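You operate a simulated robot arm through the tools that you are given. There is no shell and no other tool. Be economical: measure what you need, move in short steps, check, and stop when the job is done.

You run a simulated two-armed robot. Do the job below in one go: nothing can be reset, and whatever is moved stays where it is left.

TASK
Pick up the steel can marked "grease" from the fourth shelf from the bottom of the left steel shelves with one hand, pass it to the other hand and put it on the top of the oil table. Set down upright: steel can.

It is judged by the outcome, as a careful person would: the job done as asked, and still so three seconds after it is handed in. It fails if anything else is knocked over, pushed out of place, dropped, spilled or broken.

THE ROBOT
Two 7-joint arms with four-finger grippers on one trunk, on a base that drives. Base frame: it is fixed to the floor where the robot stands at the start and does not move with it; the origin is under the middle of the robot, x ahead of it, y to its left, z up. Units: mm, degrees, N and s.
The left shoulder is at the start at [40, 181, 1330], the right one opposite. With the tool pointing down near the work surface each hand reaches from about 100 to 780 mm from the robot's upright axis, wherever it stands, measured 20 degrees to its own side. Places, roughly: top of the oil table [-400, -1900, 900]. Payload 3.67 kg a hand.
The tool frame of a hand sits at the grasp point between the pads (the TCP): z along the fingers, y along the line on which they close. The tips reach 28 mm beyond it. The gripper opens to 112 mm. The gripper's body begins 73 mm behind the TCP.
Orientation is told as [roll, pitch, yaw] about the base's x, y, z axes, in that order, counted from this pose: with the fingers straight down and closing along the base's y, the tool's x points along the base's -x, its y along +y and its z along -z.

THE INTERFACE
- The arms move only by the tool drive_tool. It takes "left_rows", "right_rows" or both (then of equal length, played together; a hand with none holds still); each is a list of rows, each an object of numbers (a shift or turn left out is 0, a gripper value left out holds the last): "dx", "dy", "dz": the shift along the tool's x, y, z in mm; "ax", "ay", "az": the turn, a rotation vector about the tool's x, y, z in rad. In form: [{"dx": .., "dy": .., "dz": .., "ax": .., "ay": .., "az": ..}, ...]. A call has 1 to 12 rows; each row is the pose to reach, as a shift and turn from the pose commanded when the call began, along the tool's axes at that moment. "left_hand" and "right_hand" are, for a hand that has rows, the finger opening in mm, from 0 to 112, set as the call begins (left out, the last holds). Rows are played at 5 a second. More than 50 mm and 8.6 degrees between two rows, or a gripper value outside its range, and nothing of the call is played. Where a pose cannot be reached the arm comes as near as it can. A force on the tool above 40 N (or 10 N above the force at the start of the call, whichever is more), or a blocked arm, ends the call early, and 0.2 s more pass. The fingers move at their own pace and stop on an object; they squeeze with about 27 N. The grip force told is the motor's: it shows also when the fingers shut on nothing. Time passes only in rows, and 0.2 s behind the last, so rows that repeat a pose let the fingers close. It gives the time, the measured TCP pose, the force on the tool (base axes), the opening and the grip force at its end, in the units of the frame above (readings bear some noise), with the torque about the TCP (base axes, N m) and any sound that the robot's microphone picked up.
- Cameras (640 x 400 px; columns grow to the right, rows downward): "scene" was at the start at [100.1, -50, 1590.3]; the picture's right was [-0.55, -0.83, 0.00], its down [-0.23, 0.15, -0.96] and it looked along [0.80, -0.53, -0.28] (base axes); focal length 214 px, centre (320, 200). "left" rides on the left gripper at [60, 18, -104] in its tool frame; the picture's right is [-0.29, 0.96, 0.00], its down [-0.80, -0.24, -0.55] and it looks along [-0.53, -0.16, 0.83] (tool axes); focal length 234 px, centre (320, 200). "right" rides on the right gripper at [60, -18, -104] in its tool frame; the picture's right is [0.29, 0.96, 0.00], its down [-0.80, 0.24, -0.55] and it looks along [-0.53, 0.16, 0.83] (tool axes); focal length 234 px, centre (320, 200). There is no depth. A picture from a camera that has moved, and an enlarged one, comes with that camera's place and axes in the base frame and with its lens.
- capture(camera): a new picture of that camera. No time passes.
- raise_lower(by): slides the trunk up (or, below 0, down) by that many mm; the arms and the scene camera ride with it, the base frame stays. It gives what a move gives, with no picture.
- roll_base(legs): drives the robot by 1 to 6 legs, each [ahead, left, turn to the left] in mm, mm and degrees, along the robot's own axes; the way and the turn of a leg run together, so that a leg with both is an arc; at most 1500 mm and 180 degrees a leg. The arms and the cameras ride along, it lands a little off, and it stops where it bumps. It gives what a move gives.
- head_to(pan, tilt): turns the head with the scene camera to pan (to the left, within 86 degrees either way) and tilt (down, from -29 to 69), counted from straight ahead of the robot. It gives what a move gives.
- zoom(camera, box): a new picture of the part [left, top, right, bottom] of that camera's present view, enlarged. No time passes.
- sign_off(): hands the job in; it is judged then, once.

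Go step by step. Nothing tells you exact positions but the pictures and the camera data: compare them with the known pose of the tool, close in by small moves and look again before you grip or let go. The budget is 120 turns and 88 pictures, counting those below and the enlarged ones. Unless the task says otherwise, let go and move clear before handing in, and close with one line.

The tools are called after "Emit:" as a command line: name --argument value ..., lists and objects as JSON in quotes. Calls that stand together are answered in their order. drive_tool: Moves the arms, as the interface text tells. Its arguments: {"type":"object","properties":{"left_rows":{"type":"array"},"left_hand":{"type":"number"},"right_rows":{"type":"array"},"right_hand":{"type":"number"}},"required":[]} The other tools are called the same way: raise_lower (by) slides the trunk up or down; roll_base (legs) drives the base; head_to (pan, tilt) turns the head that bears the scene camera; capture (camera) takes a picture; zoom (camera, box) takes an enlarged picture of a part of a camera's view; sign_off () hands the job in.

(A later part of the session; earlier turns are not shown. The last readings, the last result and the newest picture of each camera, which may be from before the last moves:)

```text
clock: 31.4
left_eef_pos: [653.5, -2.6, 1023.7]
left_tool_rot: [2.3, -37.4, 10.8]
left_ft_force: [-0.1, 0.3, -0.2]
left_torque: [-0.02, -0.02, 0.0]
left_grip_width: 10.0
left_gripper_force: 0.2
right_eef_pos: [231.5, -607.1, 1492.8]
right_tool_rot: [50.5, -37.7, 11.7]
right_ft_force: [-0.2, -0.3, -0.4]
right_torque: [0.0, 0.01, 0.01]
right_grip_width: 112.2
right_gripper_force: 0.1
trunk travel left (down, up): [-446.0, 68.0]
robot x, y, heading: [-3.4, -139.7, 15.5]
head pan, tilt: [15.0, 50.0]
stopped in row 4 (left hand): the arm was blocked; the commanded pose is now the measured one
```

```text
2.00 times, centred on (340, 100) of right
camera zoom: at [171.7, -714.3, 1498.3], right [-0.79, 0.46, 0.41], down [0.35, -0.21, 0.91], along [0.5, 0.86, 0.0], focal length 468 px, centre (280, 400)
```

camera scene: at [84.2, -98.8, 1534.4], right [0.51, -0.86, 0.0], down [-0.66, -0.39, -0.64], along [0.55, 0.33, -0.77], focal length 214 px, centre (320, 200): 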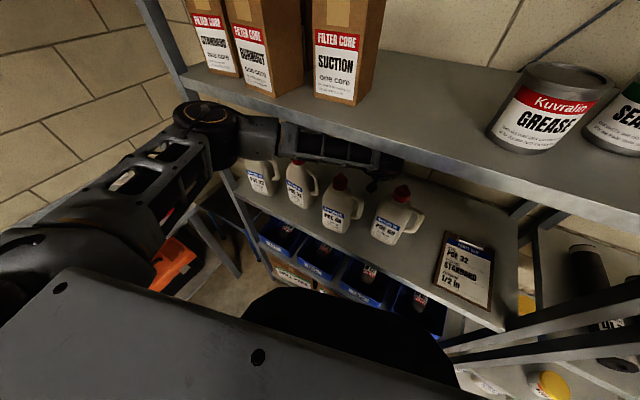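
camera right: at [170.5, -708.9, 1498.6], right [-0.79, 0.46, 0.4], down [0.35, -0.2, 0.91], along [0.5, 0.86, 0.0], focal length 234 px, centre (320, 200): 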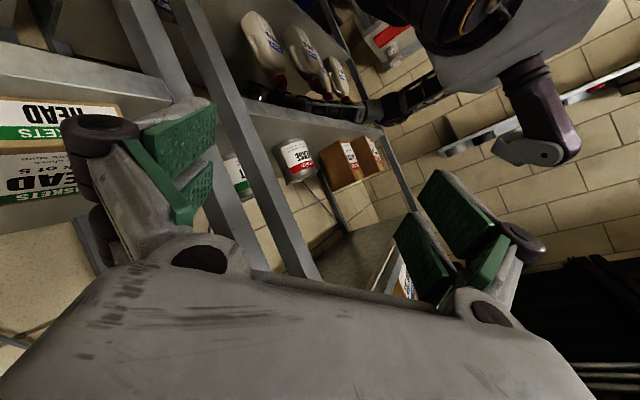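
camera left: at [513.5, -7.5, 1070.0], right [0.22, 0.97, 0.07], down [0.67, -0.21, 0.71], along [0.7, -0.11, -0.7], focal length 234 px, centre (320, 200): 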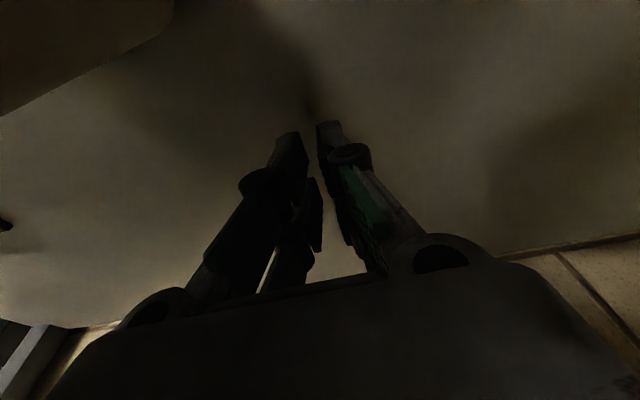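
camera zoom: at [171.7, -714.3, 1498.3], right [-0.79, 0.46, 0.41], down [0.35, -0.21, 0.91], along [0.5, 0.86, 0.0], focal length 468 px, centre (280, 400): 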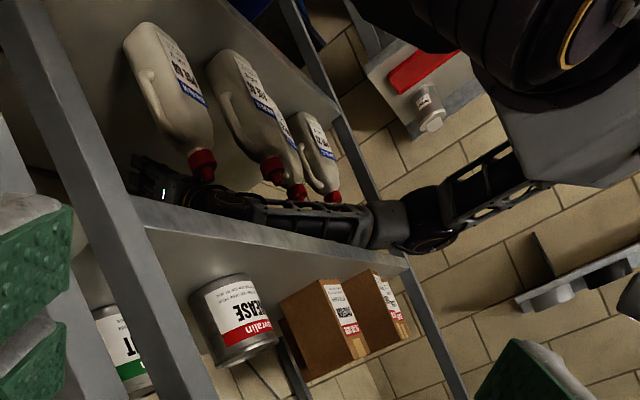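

The forearm root meets the lip, so I can't go higher here. Instead I'll swing the hand toward horizontal about the wrist, so everything stays above the caps for a straight pull-out.

Emit:
drive_tool --left_rows '[{"dx": -26, "dz": 1, "ay": -0.1325}, {"dx": -54, "dz": -4, "ay": -0.2635}, {"dx": -80.5, "dz": -13.4, "ay": -0.394}, {"dx": -104, "dz": -25, "ay": -0.517}]'

Emit:
zoom --camera "right" --box '[180, 0, 500, 200]'

Emit:
capture --camera "left"

```text
clock: 32.5
left_eef_pos: [711.8, 18.2, 1080.8]
left_tool_rot: [4.8, -65.3, 8.3]
left_ft_force: [-0.1, 0.1, 0.2]
left_torque: [0.02, 0.05, -0.06]
left_grip_width: 10.0
left_gripper_force: 0.0
right_eef_pos: [232.2, -602.7, 1493.2]
right_tool_rot: [50.3, -37.8, 12.0]
right_ft_force: [0.1, 0.0, -0.3]
right_torque: [0.07, 0.0, 0.01]
right_grip_width: 111.9
right_gripper_force: 0.0
trunk travel left (down, up): [-446.0, 68.0]
robot x, y, heading: [-3.5, -147.9, 15.5]
head pan, tilt: [15.0, 50.0]
stopped in row 4 (left hand): the arm was blocked; the commanded pose is now the measured one
```

```text
2.00 times, centred on (340, 100) of right
camera zoom: at [172.2, -709.2, 1499.8], right [-0.79, 0.46, 0.41], down [0.35, -0.2, 0.91], along [0.5, 0.87, 0.0], focal length 468 px, centre (280, 400)
```

zoom: 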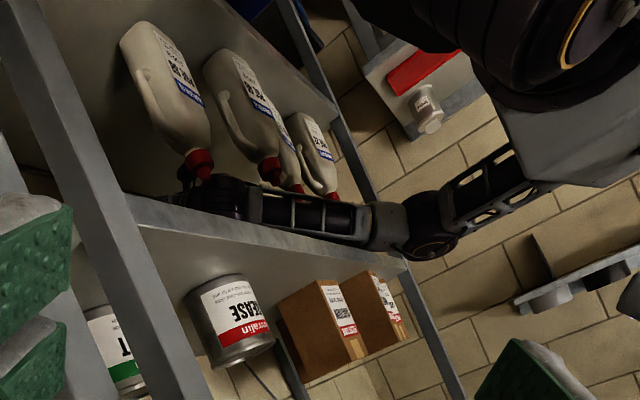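

```text
58 pictures are left
camera left: at [590.7, 10.7, 1069.3], right [-0.09, 0.95, 0.3], down [-0.11, -0.3, 0.95], along [0.99, 0.06, 0.13], focal length 234 px, centre (320, 200)
```

left: 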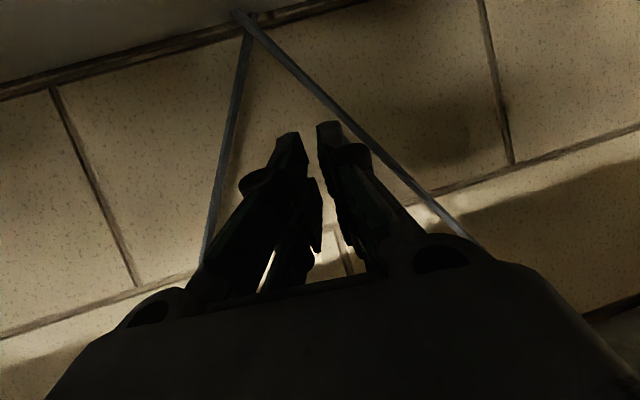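

The hand is at 65° now, but the wrist (z≈1171) needs more height above the caps. I'll use the stored-up-command and trunk-lower trick to raise the wrist without anything descending.

Emit:
drive_tool --left_rows '[{"dx": -5.5, "dz": -2.5}, {"dx": -10.9, "dz": -5}]'

Emit:
raise_lower --by -10

Emit:
drive_tool --left_rows '[{"dx": -5.5, "dz": -2.5}, {"dx": -10.9, "dz": -5}]'

Emit:
raise_lower --by -10

Emit:
zoom --camera "right" --box '[240, 20, 400, 120]'

```text
clock: 33.1
left_eef_pos: [708.5, 15.5, 1080.0]
left_tool_rot: [4.8, -64.4, 7.7]
left_ft_force: [0.9, 0.6, 0.4]
left_torque: [0.01, 0.02, 0.01]
left_grip_width: 9.8
left_gripper_force: 0.0
right_eef_pos: [231.5, -601.6, 1492.8]
right_tool_rot: [50.1, -37.7, 11.9]
right_ft_force: [-0.2, -1.2, 0.0]
right_torque: [0.0, 0.01, 0.0]
right_grip_width: 112.1
right_gripper_force: 0.1
trunk travel left (down, up): [-446.0, 68.0]
robot x, y, heading: [-8.8, -140.5, 15.7]
head pan, tilt: [15.0, 50.0]
```

```text
clock: 33.7
left_eef_pos: [712.8, 15.7, 1086.9]
left_tool_rot: [4.4, -65.6, 8.5]
left_ft_force: [-0.1, -0.1, 0.4]
left_torque: [0.01, 0.03, 0.02]
left_grip_width: 10.1
left_gripper_force: 0.0
right_eef_pos: [230.4, -602.4, 1482.9]
right_tool_rot: [50.2, -37.8, 12.1]
right_ft_force: [-0.4, -0.5, -0.4]
right_torque: [0.0, 0.0, 0.01]
right_grip_width: 112.0
right_gripper_force: 0.0
trunk travel left (down, up): [-436.0, 78.0]
robot x, y, heading: [-5.8, -143.1, 15.5]
head pan, tilt: [15.0, 50.0]
```

```text
clock: 34.3
left_eef_pos: [708.8, 13.9, 1084.0]
left_tool_rot: [4.7, -64.4, 7.9]
left_ft_force: [0.5, 0.0, 0.1]
left_torque: [0.04, -0.02, 0.01]
left_grip_width: 10.2
left_gripper_force: 0.0
right_eef_pos: [232.3, -601.2, 1481.2]
right_tool_rot: [50.0, -37.7, 12.0]
right_ft_force: [-0.4, -0.3, -0.1]
right_torque: [0.03, 0.01, -0.01]
right_grip_width: 111.9
right_gripper_force: 0.1
trunk travel left (down, up): [-436.0, 78.0]
robot x, y, heading: [-5.7, -142.2, 15.4]
head pan, tilt: [15.0, 50.0]
```

```text
clock: 34.9
left_eef_pos: [714.7, 15.0, 1090.5]
left_tool_rot: [4.4, -65.6, 8.5]
left_ft_force: [0.0, -0.5, -0.9]
left_torque: [0.02, -0.01, 0.02]
left_grip_width: 9.9
left_gripper_force: 0.0
right_eef_pos: [231.2, -601.9, 1471.5]
right_tool_rot: [50.2, -37.8, 12.0]
right_ft_force: [0.3, -0.1, -0.2]
right_torque: [-0.03, 0.0, 0.0]
right_grip_width: 111.9
right_gripper_force: 0.1
trunk travel left (down, up): [-426.0, 88.0]
robot x, y, heading: [-5.0, -140.0, 15.1]
head pan, tilt: [15.0, 50.0]
```

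```text
4.00 times, centred on (320, 70) of right
camera zoom: at [171.9, -709.2, 1478.4], right [-0.79, 0.46, 0.41], down [0.35, -0.2, 0.91], along [0.5, 0.86, 0.0], focal length 937 px, centre (320, 720)
```

zoom: 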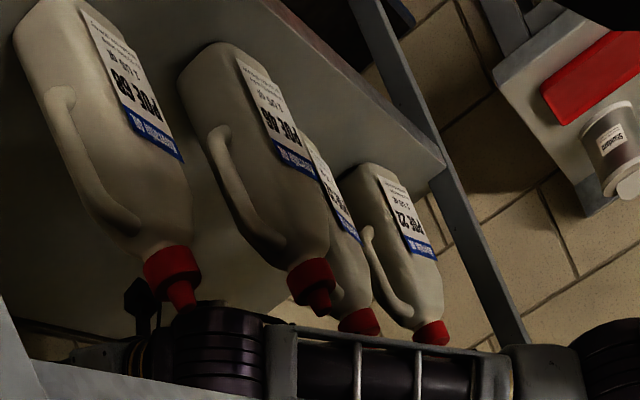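

It gains about 4 mm each cycle. I'll continue.

Emit:
drive_tool --left_rows '[{"dx": -7, "dz": -3}, {"dx": -14, "dz": -6}]'

Emit:
raise_lower --by -14

Emit:
drive_tool --left_rows '[{"dx": -7, "dz": -3}, {"dx": -14, "dz": -6}]'

Emit:
raise_lower --by -14

Emit:
drive_tool --left_rows '[{"dx": -7, "dz": -3}, {"dx": -14, "dz": -6}]'

Emit:
raise_lower --by -14

Emit:
capture --camera "scene"

Emit:
zoom --camera "right" --box '[200, 20, 440, 170]'

```text
clock: 35.5
left_eef_pos: [710.8, 12.0, 1087.2]
left_tool_rot: [4.8, -64.4, 7.7]
left_ft_force: [-0.1, -0.8, 0.0]
left_torque: [0.0, 0.01, 0.01]
left_grip_width: 9.8
left_gripper_force: 0.1
right_eef_pos: [232.7, -603.2, 1470.6]
right_tool_rot: [50.2, -37.7, 12.0]
right_ft_force: [0.7, -0.2, 0.8]
right_torque: [0.03, 0.0, -0.02]
right_grip_width: 112.0
right_gripper_force: 0.1
trunk travel left (down, up): [-426.0, 88.0]
robot x, y, heading: [-6.9, -140.3, 15.6]
head pan, tilt: [15.0, 50.0]
```

```text
clock: 36.1
left_eef_pos: [713.4, 6.0, 1097.4]
left_tool_rot: [5.1, -66.2, 7.6]
left_ft_force: [-0.8, -0.7, -0.1]
left_torque: [0.02, 0.03, 0.05]
left_grip_width: 10.0
left_gripper_force: 0.0
right_eef_pos: [226.2, -612.6, 1456.4]
right_tool_rot: [50.4, -38.0, 11.6]
right_ft_force: [-0.1, -0.9, -0.5]
right_torque: [0.01, -0.04, 0.02]
right_grip_width: 112.1
right_gripper_force: 0.2
trunk travel left (down, up): [-412.0, 102.0]
robot x, y, heading: [-4.4, -145.0, 15.5]
head pan, tilt: [15.0, 50.0]
```

```text
clock: 36.7
left_eef_pos: [710.8, 6.2, 1094.1]
left_tool_rot: [5.1, -64.9, 7.3]
left_ft_force: [-0.6, 0.2, -0.7]
left_torque: [0.02, 0.0, 0.05]
left_grip_width: 10.3
left_gripper_force: 0.1
right_eef_pos: [230.8, -608.6, 1455.9]
right_tool_rot: [50.5, -37.7, 11.7]
right_ft_force: [1.0, 0.6, 0.4]
right_torque: [-0.02, 0.03, 0.0]
right_grip_width: 112.2
right_gripper_force: 0.2
trunk travel left (down, up): [-412.0, 102.0]
robot x, y, heading: [-7.8, -143.0, 15.3]
head pan, tilt: [15.0, 50.0]
```

```text
clock: 37.4
left_eef_pos: [714.0, 9.4, 1096.2]
left_tool_rot: [4.8, -66.0, 8.1]
left_ft_force: [0.6, -0.2, 0.6]
left_torque: [-0.01, -0.03, -0.03]
left_grip_width: 9.9
left_gripper_force: 0.0
right_eef_pos: [229.8, -608.9, 1442.6]
right_tool_rot: [50.5, -37.9, 11.8]
right_ft_force: [0.1, 0.2, 0.0]
right_torque: [0.01, 0.0, 0.0]
right_grip_width: 112.0
right_gripper_force: 0.0
trunk travel left (down, up): [-398.0, 116.0]
robot x, y, heading: [-3.6, -143.2, 15.3]
head pan, tilt: [15.0, 50.0]
```

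```text
clock: 38.0
left_eef_pos: [711.7, 6.4, 1103.1]
left_tool_rot: [5.5, -65.4, 7.3]
left_ft_force: [-1.1, 0.0, -0.4]
left_torque: [0.02, 0.0, -0.02]
left_grip_width: 10.0
left_gripper_force: 0.0
right_eef_pos: [229.6, -608.1, 1440.2]
right_tool_rot: [50.5, -38.0, 11.8]
right_ft_force: [0.0, 0.6, -0.7]
right_torque: [-0.02, 0.01, 0.03]
right_grip_width: 112.0
right_gripper_force: 0.1
trunk travel left (down, up): [-398.0, 116.0]
robot x, y, heading: [-7.0, -146.5, 15.4]
head pan, tilt: [15.0, 50.0]
```

```text
clock: 38.6
left_eef_pos: [714.3, 7.9, 1095.2]
left_tool_rot: [5.1, -66.0, 7.7]
left_ft_force: [0.3, -0.6, 0.3]
left_torque: [-0.01, -0.03, 0.02]
left_grip_width: 10.0
left_gripper_force: 0.0
right_eef_pos: [229.7, -610.0, 1426.9]
right_tool_rot: [50.5, -37.9, 11.8]
right_ft_force: [0.4, 0.2, 0.5]
right_torque: [-0.02, 0.02, 0.03]
right_grip_width: 112.1
right_gripper_force: 0.1
trunk travel left (down, up): [-384.0, 130.0]
robot x, y, heading: [-5.8, -144.6, 15.5]
head pan, tilt: [15.0, 50.0]
```

```text
56 pictures are left
camera scene: at [83.4, -95.9, 1471.5], right [0.51, -0.86, 0.0], down [-0.66, -0.39, -0.64], along [0.55, 0.33, -0.77], focal length 214 px, centre (320, 200)
```

scene: 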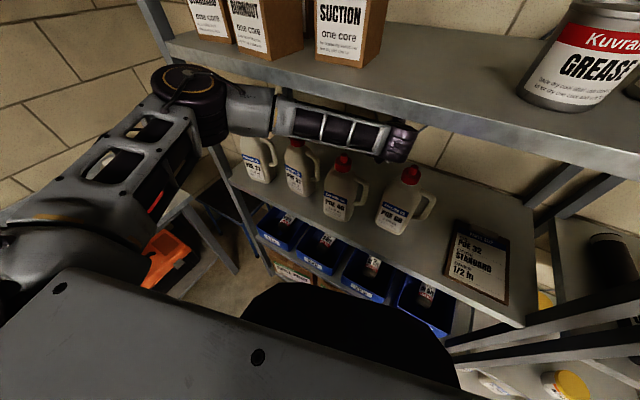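

```text
2.67 times, centred on (320, 95) of right
camera zoom: at [170.1, -715.3, 1433.2], right [-0.79, 0.46, 0.41], down [0.35, -0.21, 0.91], along [0.5, 0.86, 0.01], focal length 624 px, centre (320, 480)
```

zoom: 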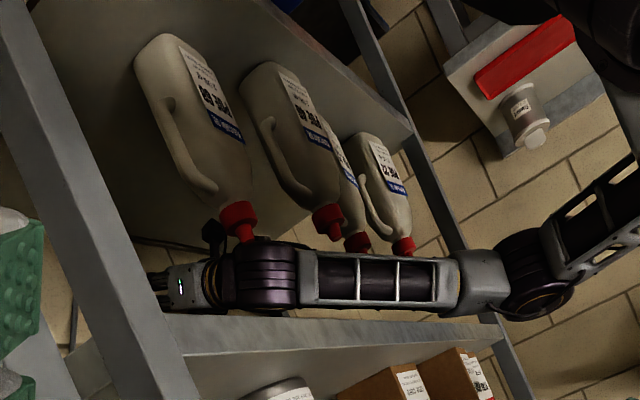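

The forearm is now clear of the lip, with the elbow at about (277, 270, 1305). I'll raise the hand 25 mm and swing it further toward horizontal.

Emit:
drive_tool --left_rows '[{"dx": -11, "dz": -5}, {"dx": -22, "dz": -10}, {"dx": -22, "dz": -10}]'

Emit:
zoom --camera "right" --box '[200, 20, 440, 170]'

```text
clock: 39.4
left_eef_pos: [711.2, 6.1, 1109.4]
left_tool_rot: [5.2, -65.3, 7.3]
left_ft_force: [-0.7, -0.3, 0.7]
left_torque: [0.0, 0.0, -0.01]
left_grip_width: 10.0
left_gripper_force: 0.1
right_eef_pos: [229.5, -608.9, 1426.4]
right_tool_rot: [50.5, -37.9, 11.8]
right_ft_force: [-1.3, -0.5, -0.7]
right_torque: [0.03, -0.01, 0.0]
right_grip_width: 111.9
right_gripper_force: 0.1
trunk travel left (down, up): [-384.0, 130.0]
robot x, y, heading: [-2.8, -142.2, 15.7]
head pan, tilt: [15.0, 50.0]
```

```text
2.67 times, centred on (320, 95) of right
camera zoom: at [169.9, -715.5, 1432.4], right [-0.79, 0.46, 0.41], down [0.35, -0.21, 0.91], along [0.5, 0.86, 0.0], focal length 624 px, centre (320, 480)
```

zoom: 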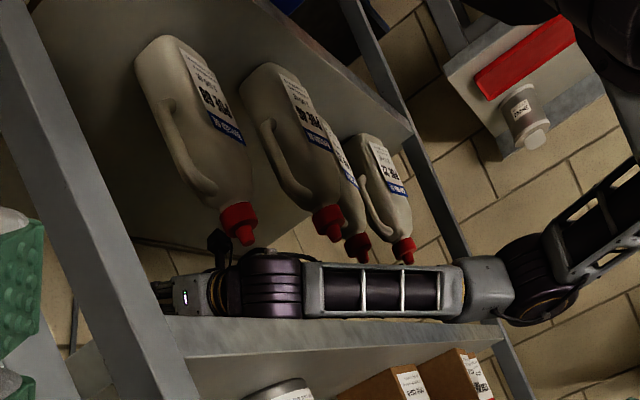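

Emit:
raise_lower --by -20

Emit:
drive_tool --left_rows '[{"dx": -9, "dz": -4}, {"dx": -18, "dz": -8}]'

Emit:
raise_lower --by -20

Emit:
drive_tool --left_rows '[{"dx": -9, "dz": -4}, {"dx": -18, "dz": -8}, {"dx": -24, "dz": -11}]'

Emit:
zoom --camera "right" --box '[200, 20, 440, 170]'

```text
clock: 40.0
left_eef_pos: [715.7, 8.4, 1100.2]
left_tool_rot: [4.8, -66.0, 8.0]
left_ft_force: [-0.3, -0.9, 0.1]
left_torque: [-0.03, -0.03, 0.0]
left_grip_width: 10.3
left_gripper_force: 0.1
right_eef_pos: [231.3, -609.4, 1407.0]
right_tool_rot: [50.4, -37.8, 11.9]
right_ft_force: [0.1, -0.4, -0.2]
right_torque: [0.02, 0.01, -0.02]
right_grip_width: 112.1
right_gripper_force: 0.0
trunk travel left (down, up): [-364.0, 150.0]
robot x, y, heading: [-4.5, -140.0, 15.3]
head pan, tilt: [15.0, 50.0]
```

```text
clock: 40.6
left_eef_pos: [714.1, 6.6, 1117.7]
left_tool_rot: [5.1, -65.9, 7.6]
left_ft_force: [0.4, -0.2, -0.1]
left_torque: [-0.01, 0.01, -0.01]
left_grip_width: 10.1
left_gripper_force: 0.1
right_eef_pos: [229.0, -608.8, 1406.7]
right_tool_rot: [50.5, -37.9, 11.9]
right_ft_force: [0.7, 0.4, 0.5]
right_torque: [0.01, -0.02, 0.02]
right_grip_width: 112.2
right_gripper_force: 0.1
trunk travel left (down, up): [-364.0, 150.0]
robot x, y, heading: [-5.2, -139.8, 15.3]
head pan, tilt: [15.0, 50.0]
```

```text
clock: 41.3
left_eef_pos: [715.5, 6.1, 1098.1]
left_tool_rot: [5.1, -65.8, 7.7]
left_ft_force: [-0.5, -0.1, 0.5]
left_torque: [0.02, 0.0, -0.01]
left_grip_width: 10.0
left_gripper_force: 0.1
right_eef_pos: [229.2, -609.2, 1386.1]
right_tool_rot: [50.5, -37.9, 11.9]
right_ft_force: [0.6, -0.1, 1.0]
right_torque: [0.02, 0.03, 0.02]
right_grip_width: 112.0
right_gripper_force: 0.0
trunk travel left (down, up): [-344.0, 170.0]
robot x, y, heading: [-2.5, -143.5, 15.4]
head pan, tilt: [15.0, 50.0]
```

```text
clock: 42.1
left_eef_pos: [714.3, 5.5, 1124.9]
left_tool_rot: [5.1, -65.9, 7.7]
left_ft_force: [0.1, 0.9, 0.7]
left_torque: [0.04, 0.02, 0.0]
left_grip_width: 10.2
left_gripper_force: 0.0
right_eef_pos: [229.4, -609.1, 1387.6]
right_tool_rot: [50.5, -38.0, 11.7]
right_ft_force: [0.7, 0.2, 0.1]
right_torque: [0.03, 0.0, 0.03]
right_grip_width: 112.1
right_gripper_force: 0.2
trunk travel left (down, up): [-344.0, 170.0]
robot x, y, heading: [-4.9, -141.4, 15.4]
head pan, tilt: [15.0, 50.0]
```

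```text
2.67 times, centred on (320, 95) of right
camera zoom: at [169.5, -715.8, 1392.9], right [-0.79, 0.46, 0.41], down [0.35, -0.21, 0.91], along [0.5, 0.86, 0.01], focal length 624 px, centre (320, 480)
```

zoom: 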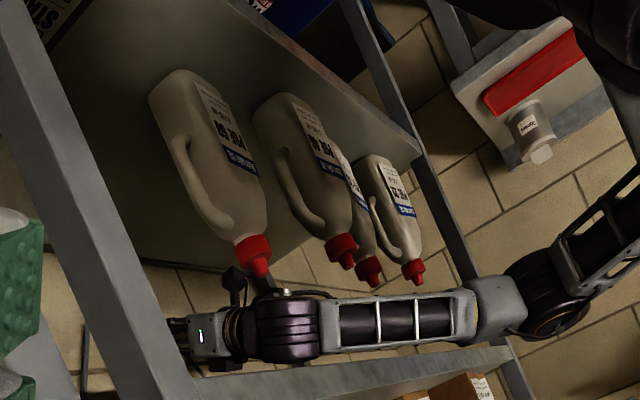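

The arm tracks well now, with the wrist at about 1213. I'll swing the hand to nearly horizontal.

Emit:
drive_tool --left_rows '[{"dx": -13, "dz": -6, "ay": -0.07}, {"dx": -26.2, "dz": -11.7, "ay": -0.141}, {"dx": -38, "dz": -20, "ay": -0.21}, {"dx": -50.5, "dz": -29.1, "ay": -0.281}, {"dx": -68.8, "dz": -43.9, "ay": -0.386}, {"dx": -68.8, "dz": -43.9, "ay": -0.386}]'

Emit:
zoom --camera "right" --box '[200, 20, 440, 170]'

```text
clock: 43.7
left_eef_pos: [695.7, 16.4, 1142.5]
left_tool_rot: [19.4, -82.5, -6.3]
left_ft_force: [-2.7, 4.6, -11.7]
left_torque: [0.18, -1.06, -0.47]
left_grip_width: 10.0
left_gripper_force: 0.0
right_eef_pos: [229.3, -602.5, 1391.0]
right_tool_rot: [50.3, -37.9, 12.1]
right_ft_force: [-0.2, -0.4, 0.0]
right_torque: [0.07, -0.05, 0.02]
right_grip_width: 111.9
right_gripper_force: 0.0
trunk travel left (down, up): [-344.0, 170.0]
robot x, y, heading: [-4.7, -142.0, 15.6]
head pan, tilt: [15.0, 50.0]
stopped in row 6 (left hand): the arm was blocked; the commanded pose is now the measured one
```

```text
2.67 times, centred on (320, 95) of right
camera zoom: at [171.2, -708.9, 1396.8], right [-0.79, 0.46, 0.4], down [0.35, -0.2, 0.91], along [0.5, 0.87, 0.0], focal length 624 px, centre (320, 480)
```

zoom: 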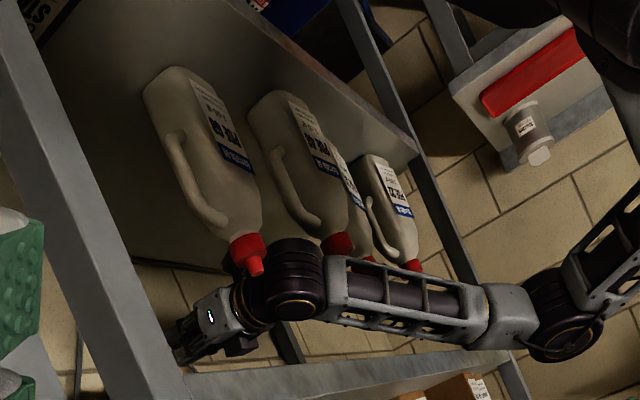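

The wrist sank instead because of a joint limit or self-contact, so I'll return to the good 66° pose. There, everything below cap height is behind the bottles, and a sideways sweep to the right is safe.

Emit:
drive_tool --left_rows '[{"dx": 4, "dy": -5, "dz": 6, "ay": 0.1}, {"dx": 9, "dy": -10, "dz": 12, "ay": 0.2}, {"dx": 14.9, "dy": -15.5, "dz": 17.4, "ay": 0.295}, {"dx": 14.9, "dy": -15.5, "dz": 17.4, "ay": 0.295}]'

Emit:
zoom --camera "right" --box '[200, 20, 440, 170]'

```text
clock: 44.9
left_eef_pos: [694.4, 10.0, 1095.7]
left_tool_rot: [6.6, -63.6, 7.0]
left_ft_force: [0.1, 0.4, -1.2]
left_torque: [0.0, 0.03, -0.04]
left_grip_width: 10.0
left_gripper_force: 0.0
right_eef_pos: [221.1, -600.5, 1393.9]
right_tool_rot: [50.0, -38.4, 12.7]
right_ft_force: [0.0, -0.4, 0.5]
right_torque: [0.01, -0.01, 0.05]
right_grip_width: 111.8
right_gripper_force: 0.1
trunk travel left (down, up): [-344.0, 170.0]
robot x, y, heading: [-10.3, -141.8, 16.2]
head pan, tilt: [15.0, 50.0]
stopped in row 4 (left hand): the arm was blocked; the commanded pose is now the measured one
```

```text
2.67 times, centred on (320, 95) of right
camera zoom: at [161.2, -706.5, 1399.5], right [-0.8, 0.45, 0.4], down [0.34, -0.2, 0.92], along [0.49, 0.87, 0.01], focal length 624 px, centre (320, 480)
```

zoom: 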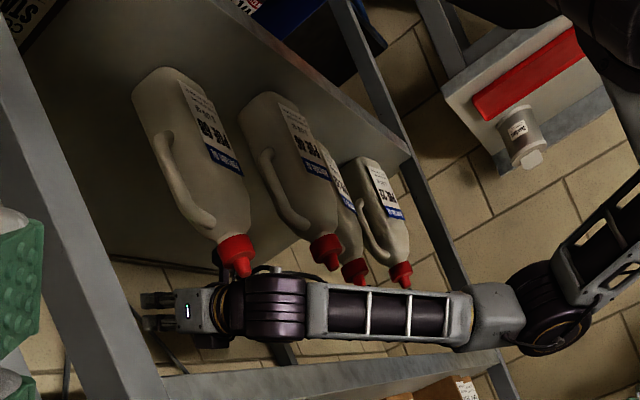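

Emit:
drive_tool --left_rows '[{"dx": -8, "dz": -2}, {"dx": -14, "dz": -5}]'

Emit:
raise_lower --by -14

Emit:
drive_tool --left_rows '[{"dx": -8, "dz": -2}, {"dx": -16, "dz": -5}]'

Emit:
raise_lower --by -14

Emit:
drive_tool --left_rows '[{"dx": -8, "dz": -2}, {"dx": -16, "dz": -5}, {"dx": -24, "dz": -7}]'

Emit:
zoom --camera "right" --box '[200, 20, 440, 170]'

```text
clock: 45.5
left_eef_pos: [694.2, 5.3, 1098.2]
left_tool_rot: [6.5, -62.8, 6.6]
left_ft_force: [0.3, 0.1, 0.6]
left_torque: [-0.02, 0.0, 0.01]
left_grip_width: 10.0
left_gripper_force: 0.1
right_eef_pos: [217.4, -596.8, 1392.9]
right_tool_rot: [49.8, -38.6, 12.7]
right_ft_force: [0.9, -0.6, 0.5]
right_torque: [-0.02, -0.01, -0.02]
right_grip_width: 112.1
right_gripper_force: 0.1
trunk travel left (down, up): [-344.0, 170.0]
robot x, y, heading: [-9.1, -142.0, 16.0]
head pan, tilt: [15.0, 50.0]
```

```text
clock: 46.1
left_eef_pos: [706.2, -3.4, 1097.9]
left_tool_rot: [6.8, -63.7, 6.1]
left_ft_force: [0.5, -0.7, 0.1]
left_torque: [0.0, 0.07, -0.01]
left_grip_width: 10.2
left_gripper_force: 0.0
right_eef_pos: [226.4, -604.0, 1375.7]
right_tool_rot: [50.3, -38.0, 12.1]
right_ft_force: [0.1, -0.5, -0.6]
right_torque: [-0.01, 0.01, 0.01]
right_grip_width: 112.3
right_gripper_force: 0.1
trunk travel left (down, up): [-330.0, 184.0]
robot x, y, heading: [-4.1, -141.9, 15.5]
head pan, tilt: [15.0, 50.0]
```

```text
clock: 46.7
left_eef_pos: [705.8, -6.0, 1094.8]
left_tool_rot: [7.4, -62.4, 5.5]
left_ft_force: [-0.1, 0.5, 0.0]
left_torque: [0.03, -0.02, 0.01]
left_grip_width: 10.1
left_gripper_force: 0.2
right_eef_pos: [225.6, -604.5, 1375.6]
right_tool_rot: [50.4, -38.0, 12.2]
right_ft_force: [-0.6, 1.0, 0.1]
right_torque: [0.04, 0.0, -0.01]
right_grip_width: 111.9
right_gripper_force: 0.0
trunk travel left (down, up): [-330.0, 184.0]
robot x, y, heading: [-8.0, -142.1, 15.7]
head pan, tilt: [15.0, 50.0]
```

```text
clock: 47.4
left_eef_pos: [715.2, -0.9, 1101.4]
left_tool_rot: [6.8, -63.7, 6.5]
left_ft_force: [-0.4, -0.4, -0.5]
left_torque: [-0.03, -0.01, -0.01]
left_grip_width: 9.9
left_gripper_force: 0.1
right_eef_pos: [233.3, -607.4, 1361.0]
right_tool_rot: [50.4, -37.8, 12.1]
right_ft_force: [0.7, 0.0, 0.5]
right_torque: [-0.03, 0.04, -0.02]
right_grip_width: 112.1
right_gripper_force: 0.0
trunk travel left (down, up): [-316.0, 198.0]
robot x, y, heading: [-4.4, -144.7, 15.8]
head pan, tilt: [15.0, 50.0]
```

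```text
clock: 48.1
left_eef_pos: [714.4, -3.4, 1104.0]
left_tool_rot: [7.5, -62.3, 5.5]
left_ft_force: [0.3, -0.5, 0.0]
left_torque: [-0.01, 0.0, -0.02]
left_grip_width: 10.0
left_gripper_force: 0.0
right_eef_pos: [230.0, -605.0, 1359.3]
right_tool_rot: [50.4, -37.8, 12.2]
right_ft_force: [-0.1, 0.8, -0.6]
right_torque: [0.01, 0.02, 0.04]
right_grip_width: 111.9
right_gripper_force: 0.0
trunk travel left (down, up): [-316.0, 198.0]
robot x, y, heading: [-9.7, -142.1, 15.9]
head pan, tilt: [15.0, 50.0]
```

```text
2.67 times, centred on (320, 95) of right
camera zoom: at [171.4, -712.7, 1364.6], right [-0.79, 0.45, 0.41], down [0.35, -0.2, 0.91], along [0.5, 0.87, 0.0], focal length 624 px, centre (320, 480)
```

zoom: 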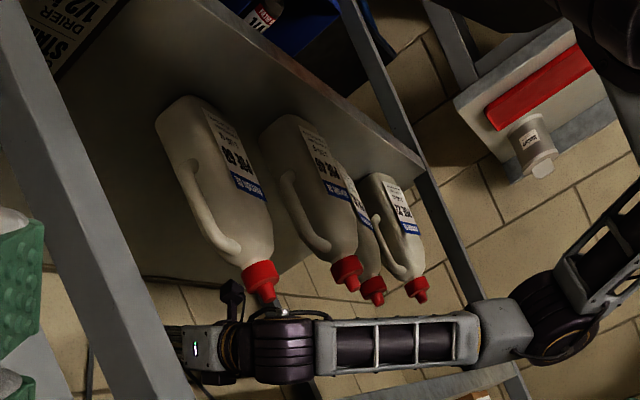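

The wrist is at about 1205, and everything below cap height is behind the bottles. I'll relax the elbow strain and sweep half the way to the right.

Emit:
raise_lower --by -14

Emit:
roll_base --legs '[[-20, -70, 0]]'

Emit:
zoom --camera "right" --box '[200, 0, 520, 200]'

Emit:
capture --camera "scene"

```text
clock: 48.8
left_eef_pos: [717.4, 0.2, 1113.6]
left_tool_rot: [6.6, -63.8, 6.6]
left_ft_force: [-0.6, 0.2, -0.3]
left_torque: [-0.02, 0.02, -0.02]
left_grip_width: 10.0
left_gripper_force: 0.1
right_eef_pos: [230.3, -606.2, 1346.7]
right_tool_rot: [50.5, -38.0, 12.1]
right_ft_force: [-0.9, 0.1, 0.5]
right_torque: [-0.02, 0.01, 0.01]
right_grip_width: 111.9
right_gripper_force: 0.0
trunk travel left (down, up): [-302.0, 212.0]
robot x, y, heading: [-7.1, -144.4, 15.6]
head pan, tilt: [15.0, 50.0]
```

```text
clock: 49.8
left_eef_pos: [717.8, -75.2, 1108.7]
left_tool_rot: [7.1, -63.5, 6.1]
left_ft_force: [0.0, -0.3, 0.3]
left_torque: [0.04, -0.01, 0.07]
left_grip_width: 9.9
left_gripper_force: 0.0
right_eef_pos: [230.4, -681.0, 1345.3]
right_tool_rot: [50.4, -37.9, 12.2]
right_ft_force: [-0.4, 0.3, -1.1]
right_torque: [-0.03, -0.03, 0.01]
right_grip_width: 112.1
right_gripper_force: 0.0
trunk travel left (down, up): [-302.0, 212.0]
robot x, y, heading: [-4.4, -214.4, 16.0]
head pan, tilt: [15.0, 50.0]
```

```text
2.00 times, centred on (360, 100) of right
camera zoom: at [171.6, -786.4, 1351.2], right [-0.79, 0.45, 0.41], down [0.35, -0.21, 0.91], along [0.5, 0.87, 0.01], focal length 468 px, centre (240, 400)
```

zoom: 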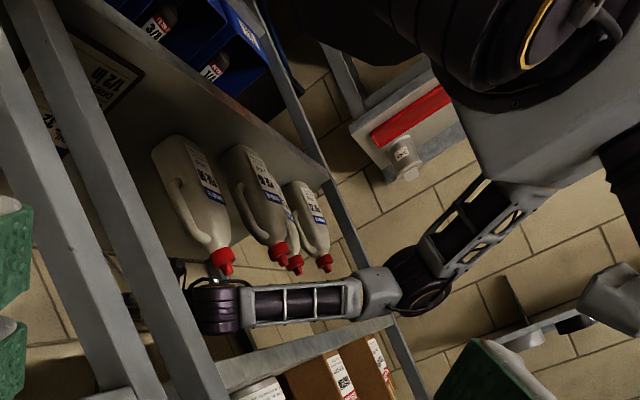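

```text
48 pictures are left
camera scene: at [80.6, -167.6, 1389.7], right [0.51, -0.86, 0.0], down [-0.66, -0.39, -0.64], along [0.55, 0.33, -0.77], focal length 214 px, centre (320, 200)
```

scene: 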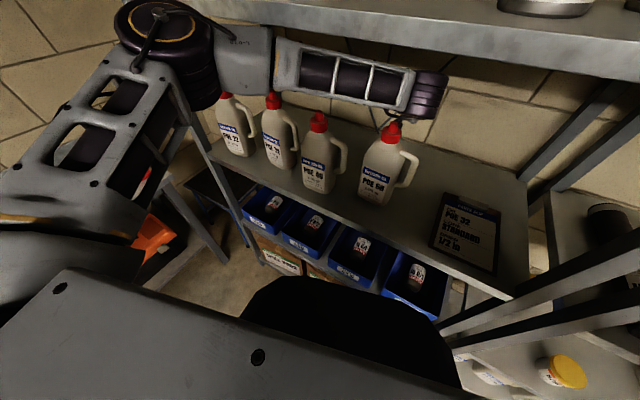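

Going well: the bottles are undisturbed and the forearm is above them. I'll lift 10 mm more and continue the sweep.

Emit:
drive_tool --left_rows '[{"dx": -5, "dz": -2.5}, {"dx": -10, "dz": -5}]'

Emit:
roll_base --legs '[[-17, -60, 0]]'

Emit:
capture --camera "scene"

```text
clock: 50.4
left_eef_pos: [717.4, -72.0, 1117.4]
left_tool_rot: [6.9, -63.3, 6.3]
left_ft_force: [0.0, -0.9, -0.7]
left_torque: [-0.01, -0.04, -0.02]
left_grip_width: 9.9
left_gripper_force: 0.1
right_eef_pos: [230.1, -676.2, 1344.9]
right_tool_rot: [50.4, -37.9, 12.3]
right_ft_force: [1.2, -0.4, 0.0]
right_torque: [0.01, -0.01, 0.01]
right_grip_width: 111.9
right_gripper_force: 0.0
trunk travel left (down, up): [-302.0, 212.0]
robot x, y, heading: [-8.8, -212.0, 16.0]
head pan, tilt: [15.0, 50.0]
```

```text
clock: 51.4
left_eef_pos: [714.2, -140.7, 1117.0]
left_tool_rot: [7.2, -63.3, 5.8]
left_ft_force: [-0.4, 0.2, 0.1]
left_torque: [0.01, -0.05, 0.01]
left_grip_width: 10.1
left_gripper_force: 0.1
right_eef_pos: [228.1, -742.6, 1344.5]
right_tool_rot: [50.5, -38.1, 12.2]
right_ft_force: [0.3, 0.1, -0.6]
right_torque: [0.01, 0.02, 0.0]
right_grip_width: 111.7
right_gripper_force: 0.1
trunk travel left (down, up): [-302.0, 212.0]
robot x, y, heading: [-8.7, -280.5, 15.9]
head pan, tilt: [15.0, 50.0]
```

```text
47 pictures are left
camera scene: at [78.2, -230.6, 1389.5], right [0.51, -0.86, 0.0], down [-0.66, -0.39, -0.64], along [0.55, 0.33, -0.77], focal length 214 px, centre (320, 200)
```

scene: 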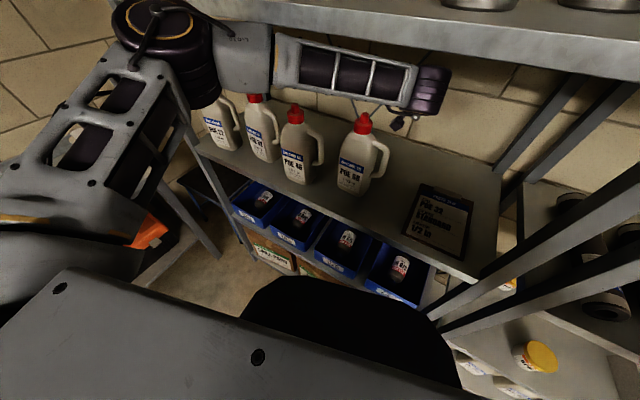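

Emit:
roll_base --legs '[[-17, -62, 0], [-17, -60, 0]]'

Emit:
capture --camera "scene"

Emit:
capture --camera "left"

```text
clock: 53.0
left_eef_pos: [714.4, -269.6, 1115.6]
left_tool_rot: [7.5, -63.2, 5.5]
left_ft_force: [-0.9, 0.0, 0.4]
left_torque: [-0.03, 0.0, -0.03]
left_grip_width: 10.1
left_gripper_force: 0.1
right_eef_pos: [230.4, -869.8, 1345.5]
right_tool_rot: [50.7, -38.0, 12.1]
right_ft_force: [-0.2, 0.6, -0.6]
right_torque: [0.07, -0.01, 0.0]
right_grip_width: 111.8
right_gripper_force: 0.1
trunk travel left (down, up): [-302.0, 212.0]
robot x, y, heading: [-9.9, -403.5, 15.9]
head pan, tilt: [15.0, 50.0]
```

```text
46 pictures are left
camera scene: at [79.6, -358.6, 1389.6], right [0.51, -0.86, 0.0], down [-0.66, -0.39, -0.64], along [0.55, 0.33, -0.77], focal length 214 px, centre (320, 200)
```

scene: 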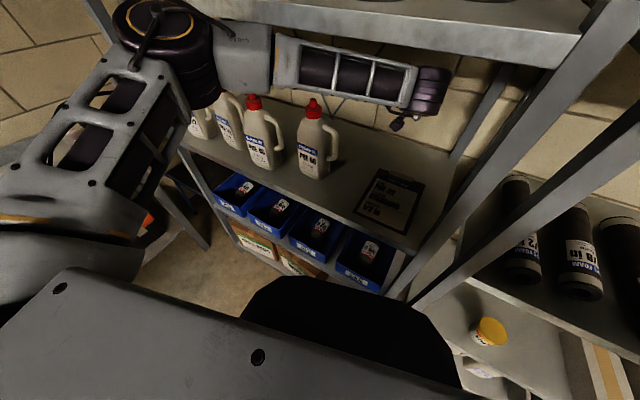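

```text
45 pictures are left
camera left: at [593.7, -276.5, 1107.7], right [-0.07, 0.95, 0.31], down [-0.07, -0.32, 0.94], along [0.99, 0.05, 0.09], focal length 234 px, centre (320, 200)
```

left: 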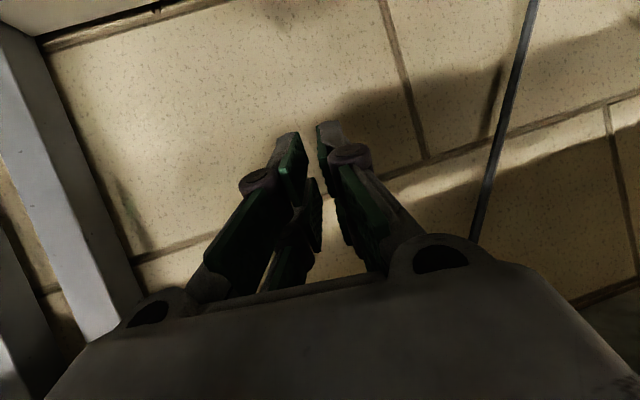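

The hand is in the free column between bottle 68 and the post. Now I'll back straight out of the shelf in two legs.

Emit:
roll_base --legs '[[-115, 33, 0]]'

Emit:
capture --camera "scene"

```text
clock: 54.2
left_eef_pos: [594.0, -266.7, 1114.9]
left_tool_rot: [7.5, -63.2, 5.6]
left_ft_force: [-1.0, -0.5, 0.5]
left_torque: [0.0, -0.02, -0.03]
left_grip_width: 9.8
left_gripper_force: 0.1
right_eef_pos: [109.2, -869.2, 1346.1]
right_tool_rot: [50.5, -37.9, 12.2]
right_ft_force: [0.8, 0.5, 0.1]
right_torque: [-0.01, -0.02, 0.01]
right_grip_width: 111.7
right_gripper_force: 0.1
trunk travel left (down, up): [-302.0, 212.0]
robot x, y, heading: [-130.0, -407.7, 15.8]
head pan, tilt: [15.0, 50.0]
```

```text
44 pictures are left
camera scene: at [-41.1, -358.1, 1389.7], right [0.51, -0.86, 0.0], down [-0.66, -0.39, -0.64], along [0.55, 0.33, -0.77], focal length 214 px, centre (320, 200)
```

scene: 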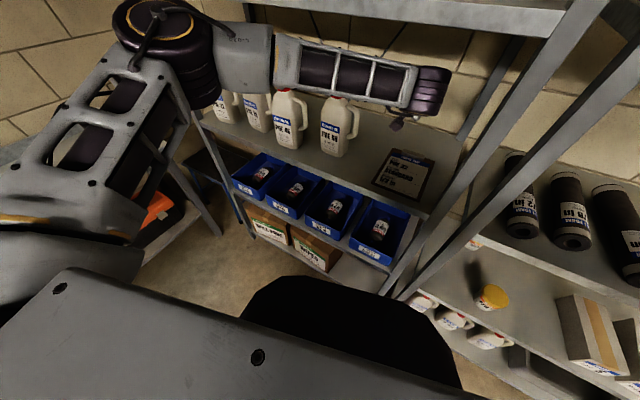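

Emit:
roll_base --legs '[[-160, 45, 0], [-180, 51, 0]]'

Emit:
head_to --pan -10 --tilt 25

Emit:
capture --camera "scene"

```text
clock: 56.8
left_eef_pos: [230.6, -266.9, 1114.5]
left_tool_rot: [7.4, -63.2, 6.0]
left_ft_force: [1.4, -0.7, 0.2]
left_torque: [0.0, 0.0, -0.02]
left_grip_width: 10.0
left_gripper_force: 0.1
right_eef_pos: [-250.9, -872.9, 1345.7]
right_tool_rot: [50.5, -37.9, 12.5]
right_ft_force: [-0.7, -0.1, 0.5]
right_torque: [0.0, 0.0, -0.03]
right_grip_width: 112.0
right_gripper_force: 0.0
trunk travel left (down, up): [-302.0, 212.0]
robot x, y, heading: [-492.9, -410.2, 15.8]
head pan, tilt: [15.0, 50.0]
```

```text
clock: 57.7
left_eef_pos: [231.4, -267.3, 1114.9]
left_tool_rot: [7.5, -63.1, 5.9]
left_ft_force: [-0.2, -0.3, -0.1]
left_torque: [0.02, 0.0, 0.02]
left_grip_width: 10.1
left_gripper_force: 0.0
right_eef_pos: [-250.0, -871.6, 1345.2]
right_tool_rot: [50.5, -37.9, 12.5]
right_ft_force: [-0.4, -0.5, -0.4]
right_torque: [0.01, 0.02, 0.05]
right_grip_width: 112.0
right_gripper_force: 0.1
trunk travel left (down, up): [-302.0, 212.0]
robot x, y, heading: [-495.2, -410.9, 16.6]
head pan, tilt: [-10.0, 25.0]
```

```text
43 pictures are left
camera scene: at [-377.2, -391.1, 1427.1], right [0.11, -0.99, 0.0], down [-0.42, -0.05, -0.91], along [0.9, 0.1, -0.42], focal length 214 px, centre (320, 200)
```

scene: 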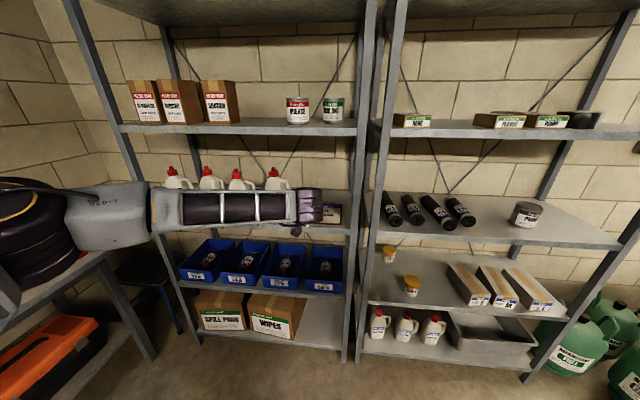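

The left arm is fully out and nothing was disturbed. I'll zoom in on the grease can to refine its pose.

Emit:
zoom --camera "scene" --box '[240, 70, 400, 170]'

```text
4.00 times, centred on (320, 120) of scene
camera zoom: at [-377.2, -391.1, 1427.1], right [0.11, -0.99, 0.0], down [-0.42, -0.05, -0.91], along [0.9, 0.1, -0.42], focal length 858 px, centre (320, 520)
```

zoom: 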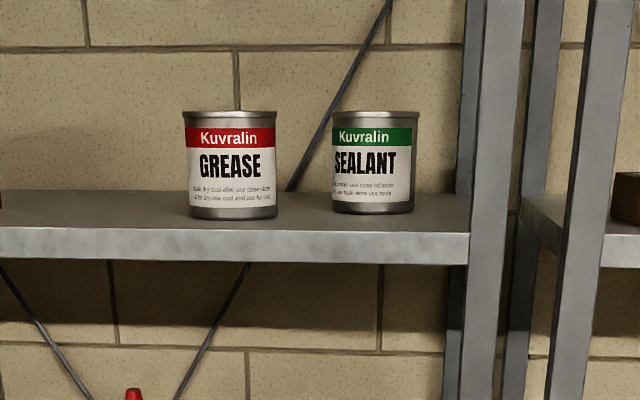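

The can's centre is about (481, -214), the shelf surface is at 1347, and the can is about 88 mm tall and 85 mm across. The left hand will pick it. First I'll raise the trunk and square the base to the shelf.

Emit:
raise_lower --by 205

Emit:
roll_base --legs '[[-40, 0, 0], [0, 0, -16.6]]'

```text
clock: 59.9
left_eef_pos: [232.2, -267.0, 1320.0]
left_tool_rot: [7.6, -63.1, 5.9]
left_ft_force: [0.1, 0.3, 0.6]
left_torque: [0.01, -0.01, 0.01]
left_grip_width: 10.1
left_gripper_force: 0.0
right_eef_pos: [-249.5, -870.9, 1550.6]
right_tool_rot: [50.5, -37.9, 12.5]
right_ft_force: [-0.6, 0.0, 0.2]
right_torque: [0.0, 0.02, 0.0]
right_grip_width: 111.7
right_gripper_force: 0.0
trunk travel left (down, up): [-507.0, 7.0]
robot x, y, heading: [-488.7, -411.6, 16.0]
head pan, tilt: [-10.0, 25.0]
```

```text
clock: 61.8
left_eef_pos: [201.7, -487.9, 1321.2]
left_tool_rot: [7.5, -63.2, -10.5]
left_ft_force: [-0.7, -0.7, -1.0]
left_torque: [-0.05, 0.0, -0.01]
left_grip_width: 9.9
left_gripper_force: 0.0
right_eef_pos: [-430.9, -932.0, 1549.9]
right_tool_rot: [50.5, -38.0, -3.8]
right_ft_force: [-0.1, -1.2, -0.2]
right_torque: [0.07, 0.01, -0.01]
right_grip_width: 112.0
right_gripper_force: 0.0
trunk travel left (down, up): [-507.0, 7.0]
robot x, y, heading: [-529.7, -418.0, 0.1]
head pan, tilt: [-10.0, 25.0]
```

Emit:
drive_tool --left_rows '[{"dx": 1, "dy": 17, "dz": -33, "ax": -0.006, "ay": -0.025, "az": -0.013}, {"dx": 1, "dy": 35, "dz": -66, "ax": -0.013, "ay": -0.05, "az": -0.026}, {"dx": 2, "dy": 52, "dz": -99, "ax": -0.019, "ay": -0.074, "az": -0.04}, {"dx": 3, "dy": 69, "dz": -132, "ax": -0.026, "ay": -0.098, "az": -0.053}, {"dx": 3, "dy": 86, "dz": -165, "ax": -0.032, "ay": -0.123, "az": -0.066}, {"dx": 4, "dy": 103.6, "dz": -198, "ax": -0.0386, "ay": -0.1473, "az": -0.0792}, {"dx": 4, "dy": 103.6, "dz": -198, "ax": -0.0386, "ay": -0.1473, "az": -0.0792}]' --left_hand 112

Emit:
capture --camera "left"

```text
clock: 63.4
left_eef_pos: [29.4, -379.2, 1411.6]
left_tool_rot: [0.0, -71.9, -0.1]
left_ft_force: [-0.1, -1.0, 0.0]
left_torque: [-0.01, 0.01, 0.02]
left_grip_width: 112.1
left_gripper_force: 0.1
right_eef_pos: [-428.3, -932.1, 1550.1]
right_tool_rot: [50.5, -38.0, -4.0]
right_ft_force: [1.4, 0.1, 0.0]
right_torque: [-0.01, -0.02, 0.01]
right_grip_width: 112.2
right_gripper_force: 0.0
trunk travel left (down, up): [-507.0, 7.0]
robot x, y, heading: [-529.2, -419.0, 0.0]
head pan, tilt: [-10.0, 25.0]
```

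```text
41 pictures are left
camera left: at [-86.9, -362.0, 1385.4], right [0.09, 0.96, 0.27], down [-0.28, -0.24, 0.93], along [0.96, -0.16, 0.25], focal length 234 px, centre (320, 200)
```

left: 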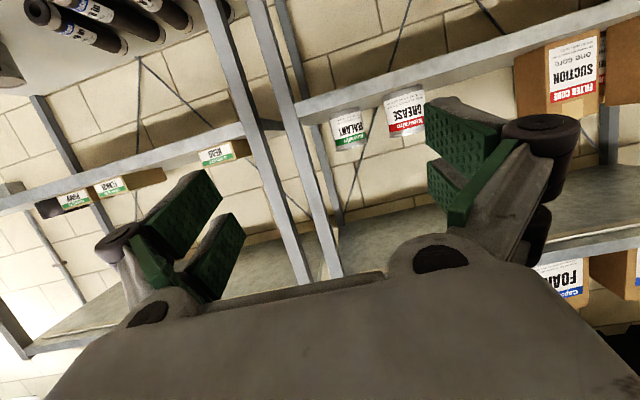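

The left hand is oriented well. I'll drive so the hand lines up in front of the can, about 150 mm short.

Emit:
roll_base --legs '[[0, 164, 0], [300, 0, 0]]'

Emit:
capture --camera "left"

Emit:
head_to --pan 0 --tilt 30

Emit:
capture --camera "scene"

```text
clock: 66.6
left_eef_pos: [328.1, -217.8, 1412.6]
left_tool_rot: [0.1, -72.0, 0.0]
left_ft_force: [-0.8, -0.5, -0.5]
left_torque: [0.0, -0.01, 0.02]
left_grip_width: 112.1
left_gripper_force: 0.1
right_eef_pos: [-131.4, -769.1, 1549.8]
right_tool_rot: [50.5, -38.0, -3.9]
right_ft_force: [-0.5, 0.0, 0.1]
right_torque: [0.04, -0.02, 0.0]
right_grip_width: 112.2
right_gripper_force: 0.1
trunk travel left (down, up): [-507.0, 7.0]
robot x, y, heading: [-230.2, -256.2, 0.3]
head pan, tilt: [-10.0, 25.0]
```

```text
40 pictures are left
camera left: at [210.9, -199.2, 1386.4], right [0.09, 0.96, 0.27], down [-0.28, -0.24, 0.93], along [0.96, -0.16, 0.25], focal length 234 px, centre (320, 200)
```

left: 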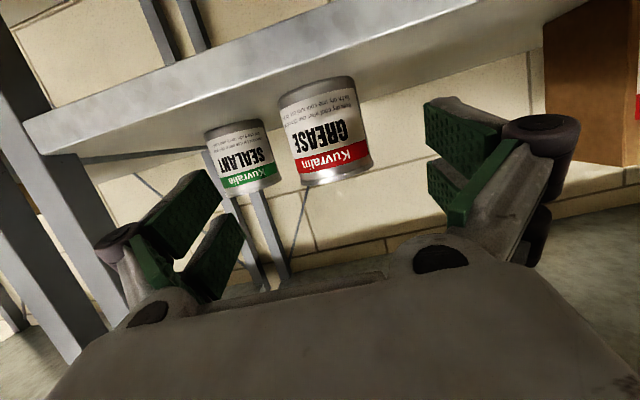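

```text
clock: 67.3
left_eef_pos: [331.0, -216.7, 1411.6]
left_tool_rot: [0.0, -72.0, 0.1]
left_ft_force: [0.8, -0.5, -0.3]
left_torque: [-0.03, -0.01, -0.03]
left_grip_width: 111.9
left_gripper_force: 0.0
right_eef_pos: [-127.5, -770.4, 1550.1]
right_tool_rot: [50.5, -38.0, -3.9]
right_ft_force: [-0.5, -0.4, 0.7]
right_torque: [-0.02, -0.02, 0.03]
right_grip_width: 112.0
right_gripper_force: 0.0
trunk travel left (down, up): [-507.0, 7.0]
robot x, y, heading: [-229.2, -254.7, -0.3]
head pan, tilt: [0.0, 30.0]
```

```text
39 pictures are left
camera scene: at [-116.1, -256.0, 1624.3], right [0.0, -1.0, 0.0], down [-0.5, 0.0, -0.87], along [0.87, 0.0, -0.5], focal length 214 px, centre (320, 200)
```

scene: 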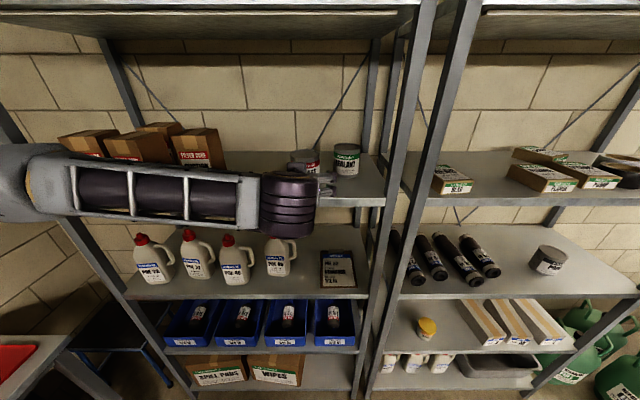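

Aligned: the can axis is near y≈-216 with the hand at -217, and the top is at about 1432. I'll drive forward 100 mm and check.

Emit:
roll_base --legs '[[95, 0, 0]]'

Emit:
capture --camera "left"

```text
clock: 68.4
left_eef_pos: [418.3, -215.7, 1414.3]
left_tool_rot: [0.1, -72.3, -0.1]
left_ft_force: [-1.0, 0.4, 1.7]
left_torque: [0.03, -0.02, -0.03]
left_grip_width: 112.1
left_gripper_force: 0.0
right_eef_pos: [-41.5, -769.6, 1550.5]
right_tool_rot: [50.6, -38.2, -3.8]
right_ft_force: [-0.8, 0.4, 0.2]
right_torque: [0.03, -0.05, -0.03]
right_grip_width: 112.2
right_gripper_force: 0.1
trunk travel left (down, up): [-507.0, 7.0]
robot x, y, heading: [-139.5, -254.7, -0.2]
head pan, tilt: [0.0, 30.0]
```

```text
38 pictures are left
camera left: at [300.2, -199.0, 1387.5], right [0.09, 0.96, 0.27], down [-0.28, -0.24, 0.93], along [0.96, -0.16, 0.25], focal length 234 px, centre (320, 200)
```

left: 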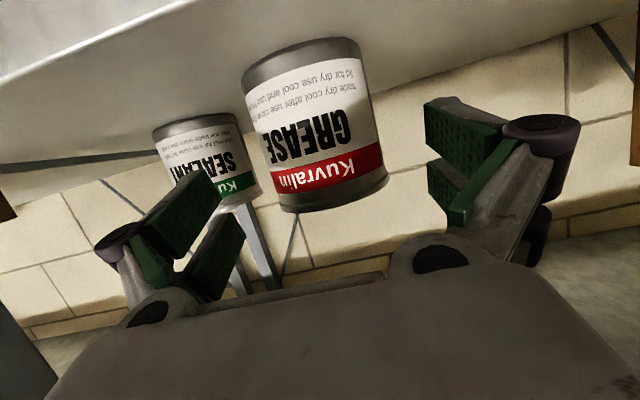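

Still centred. I'll advance 64 mm with the arm so the TCP reaches the can axis.

Emit:
drive_tool --left_rows '[{"dx": -3.4, "dy": -0.3, "dz": 15.7}, {"dx": -6.8, "dy": -0.5, "dz": 31.4}, {"dx": -10.3, "dy": -0.8, "dz": 47}, {"dx": -13.7, "dy": -1, "dz": 62.8}, {"dx": -13.7, "dy": -1, "dz": 62.8}]'

Emit:
capture --camera "left"

```text
clock: 69.6
left_eef_pos: [483.6, -217.5, 1405.0]
left_tool_rot: [0.0, -72.1, 0.1]
left_ft_force: [-0.1, 0.5, -0.2]
left_torque: [-0.01, 0.01, 0.01]
left_grip_width: 112.0
left_gripper_force: 0.0
right_eef_pos: [-38.1, -770.4, 1551.1]
right_tool_rot: [50.5, -38.0, -3.9]
right_ft_force: [-0.1, 0.2, 0.3]
right_torque: [0.01, -0.01, -0.03]
right_grip_width: 112.2
right_gripper_force: 0.0
trunk travel left (down, up): [-507.0, 7.0]
robot x, y, heading: [-138.5, -257.6, -0.2]
head pan, tilt: [0.0, 30.0]
```

```text
37 pictures are left
camera left: at [367.0, -199.7, 1380.1], right [0.09, 0.96, 0.27], down [-0.28, -0.24, 0.93], along [0.96, -0.16, 0.25], focal length 234 px, centre (320, 200)
```

left: 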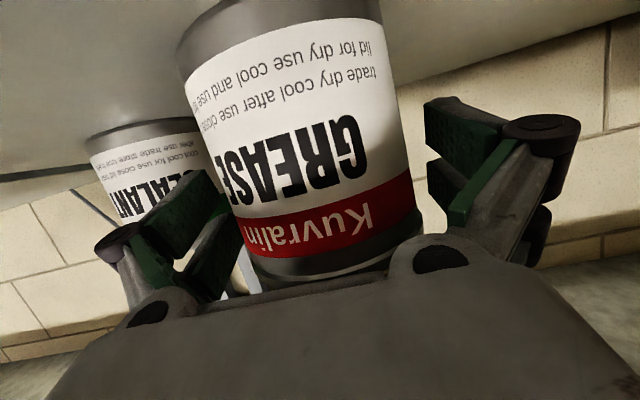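

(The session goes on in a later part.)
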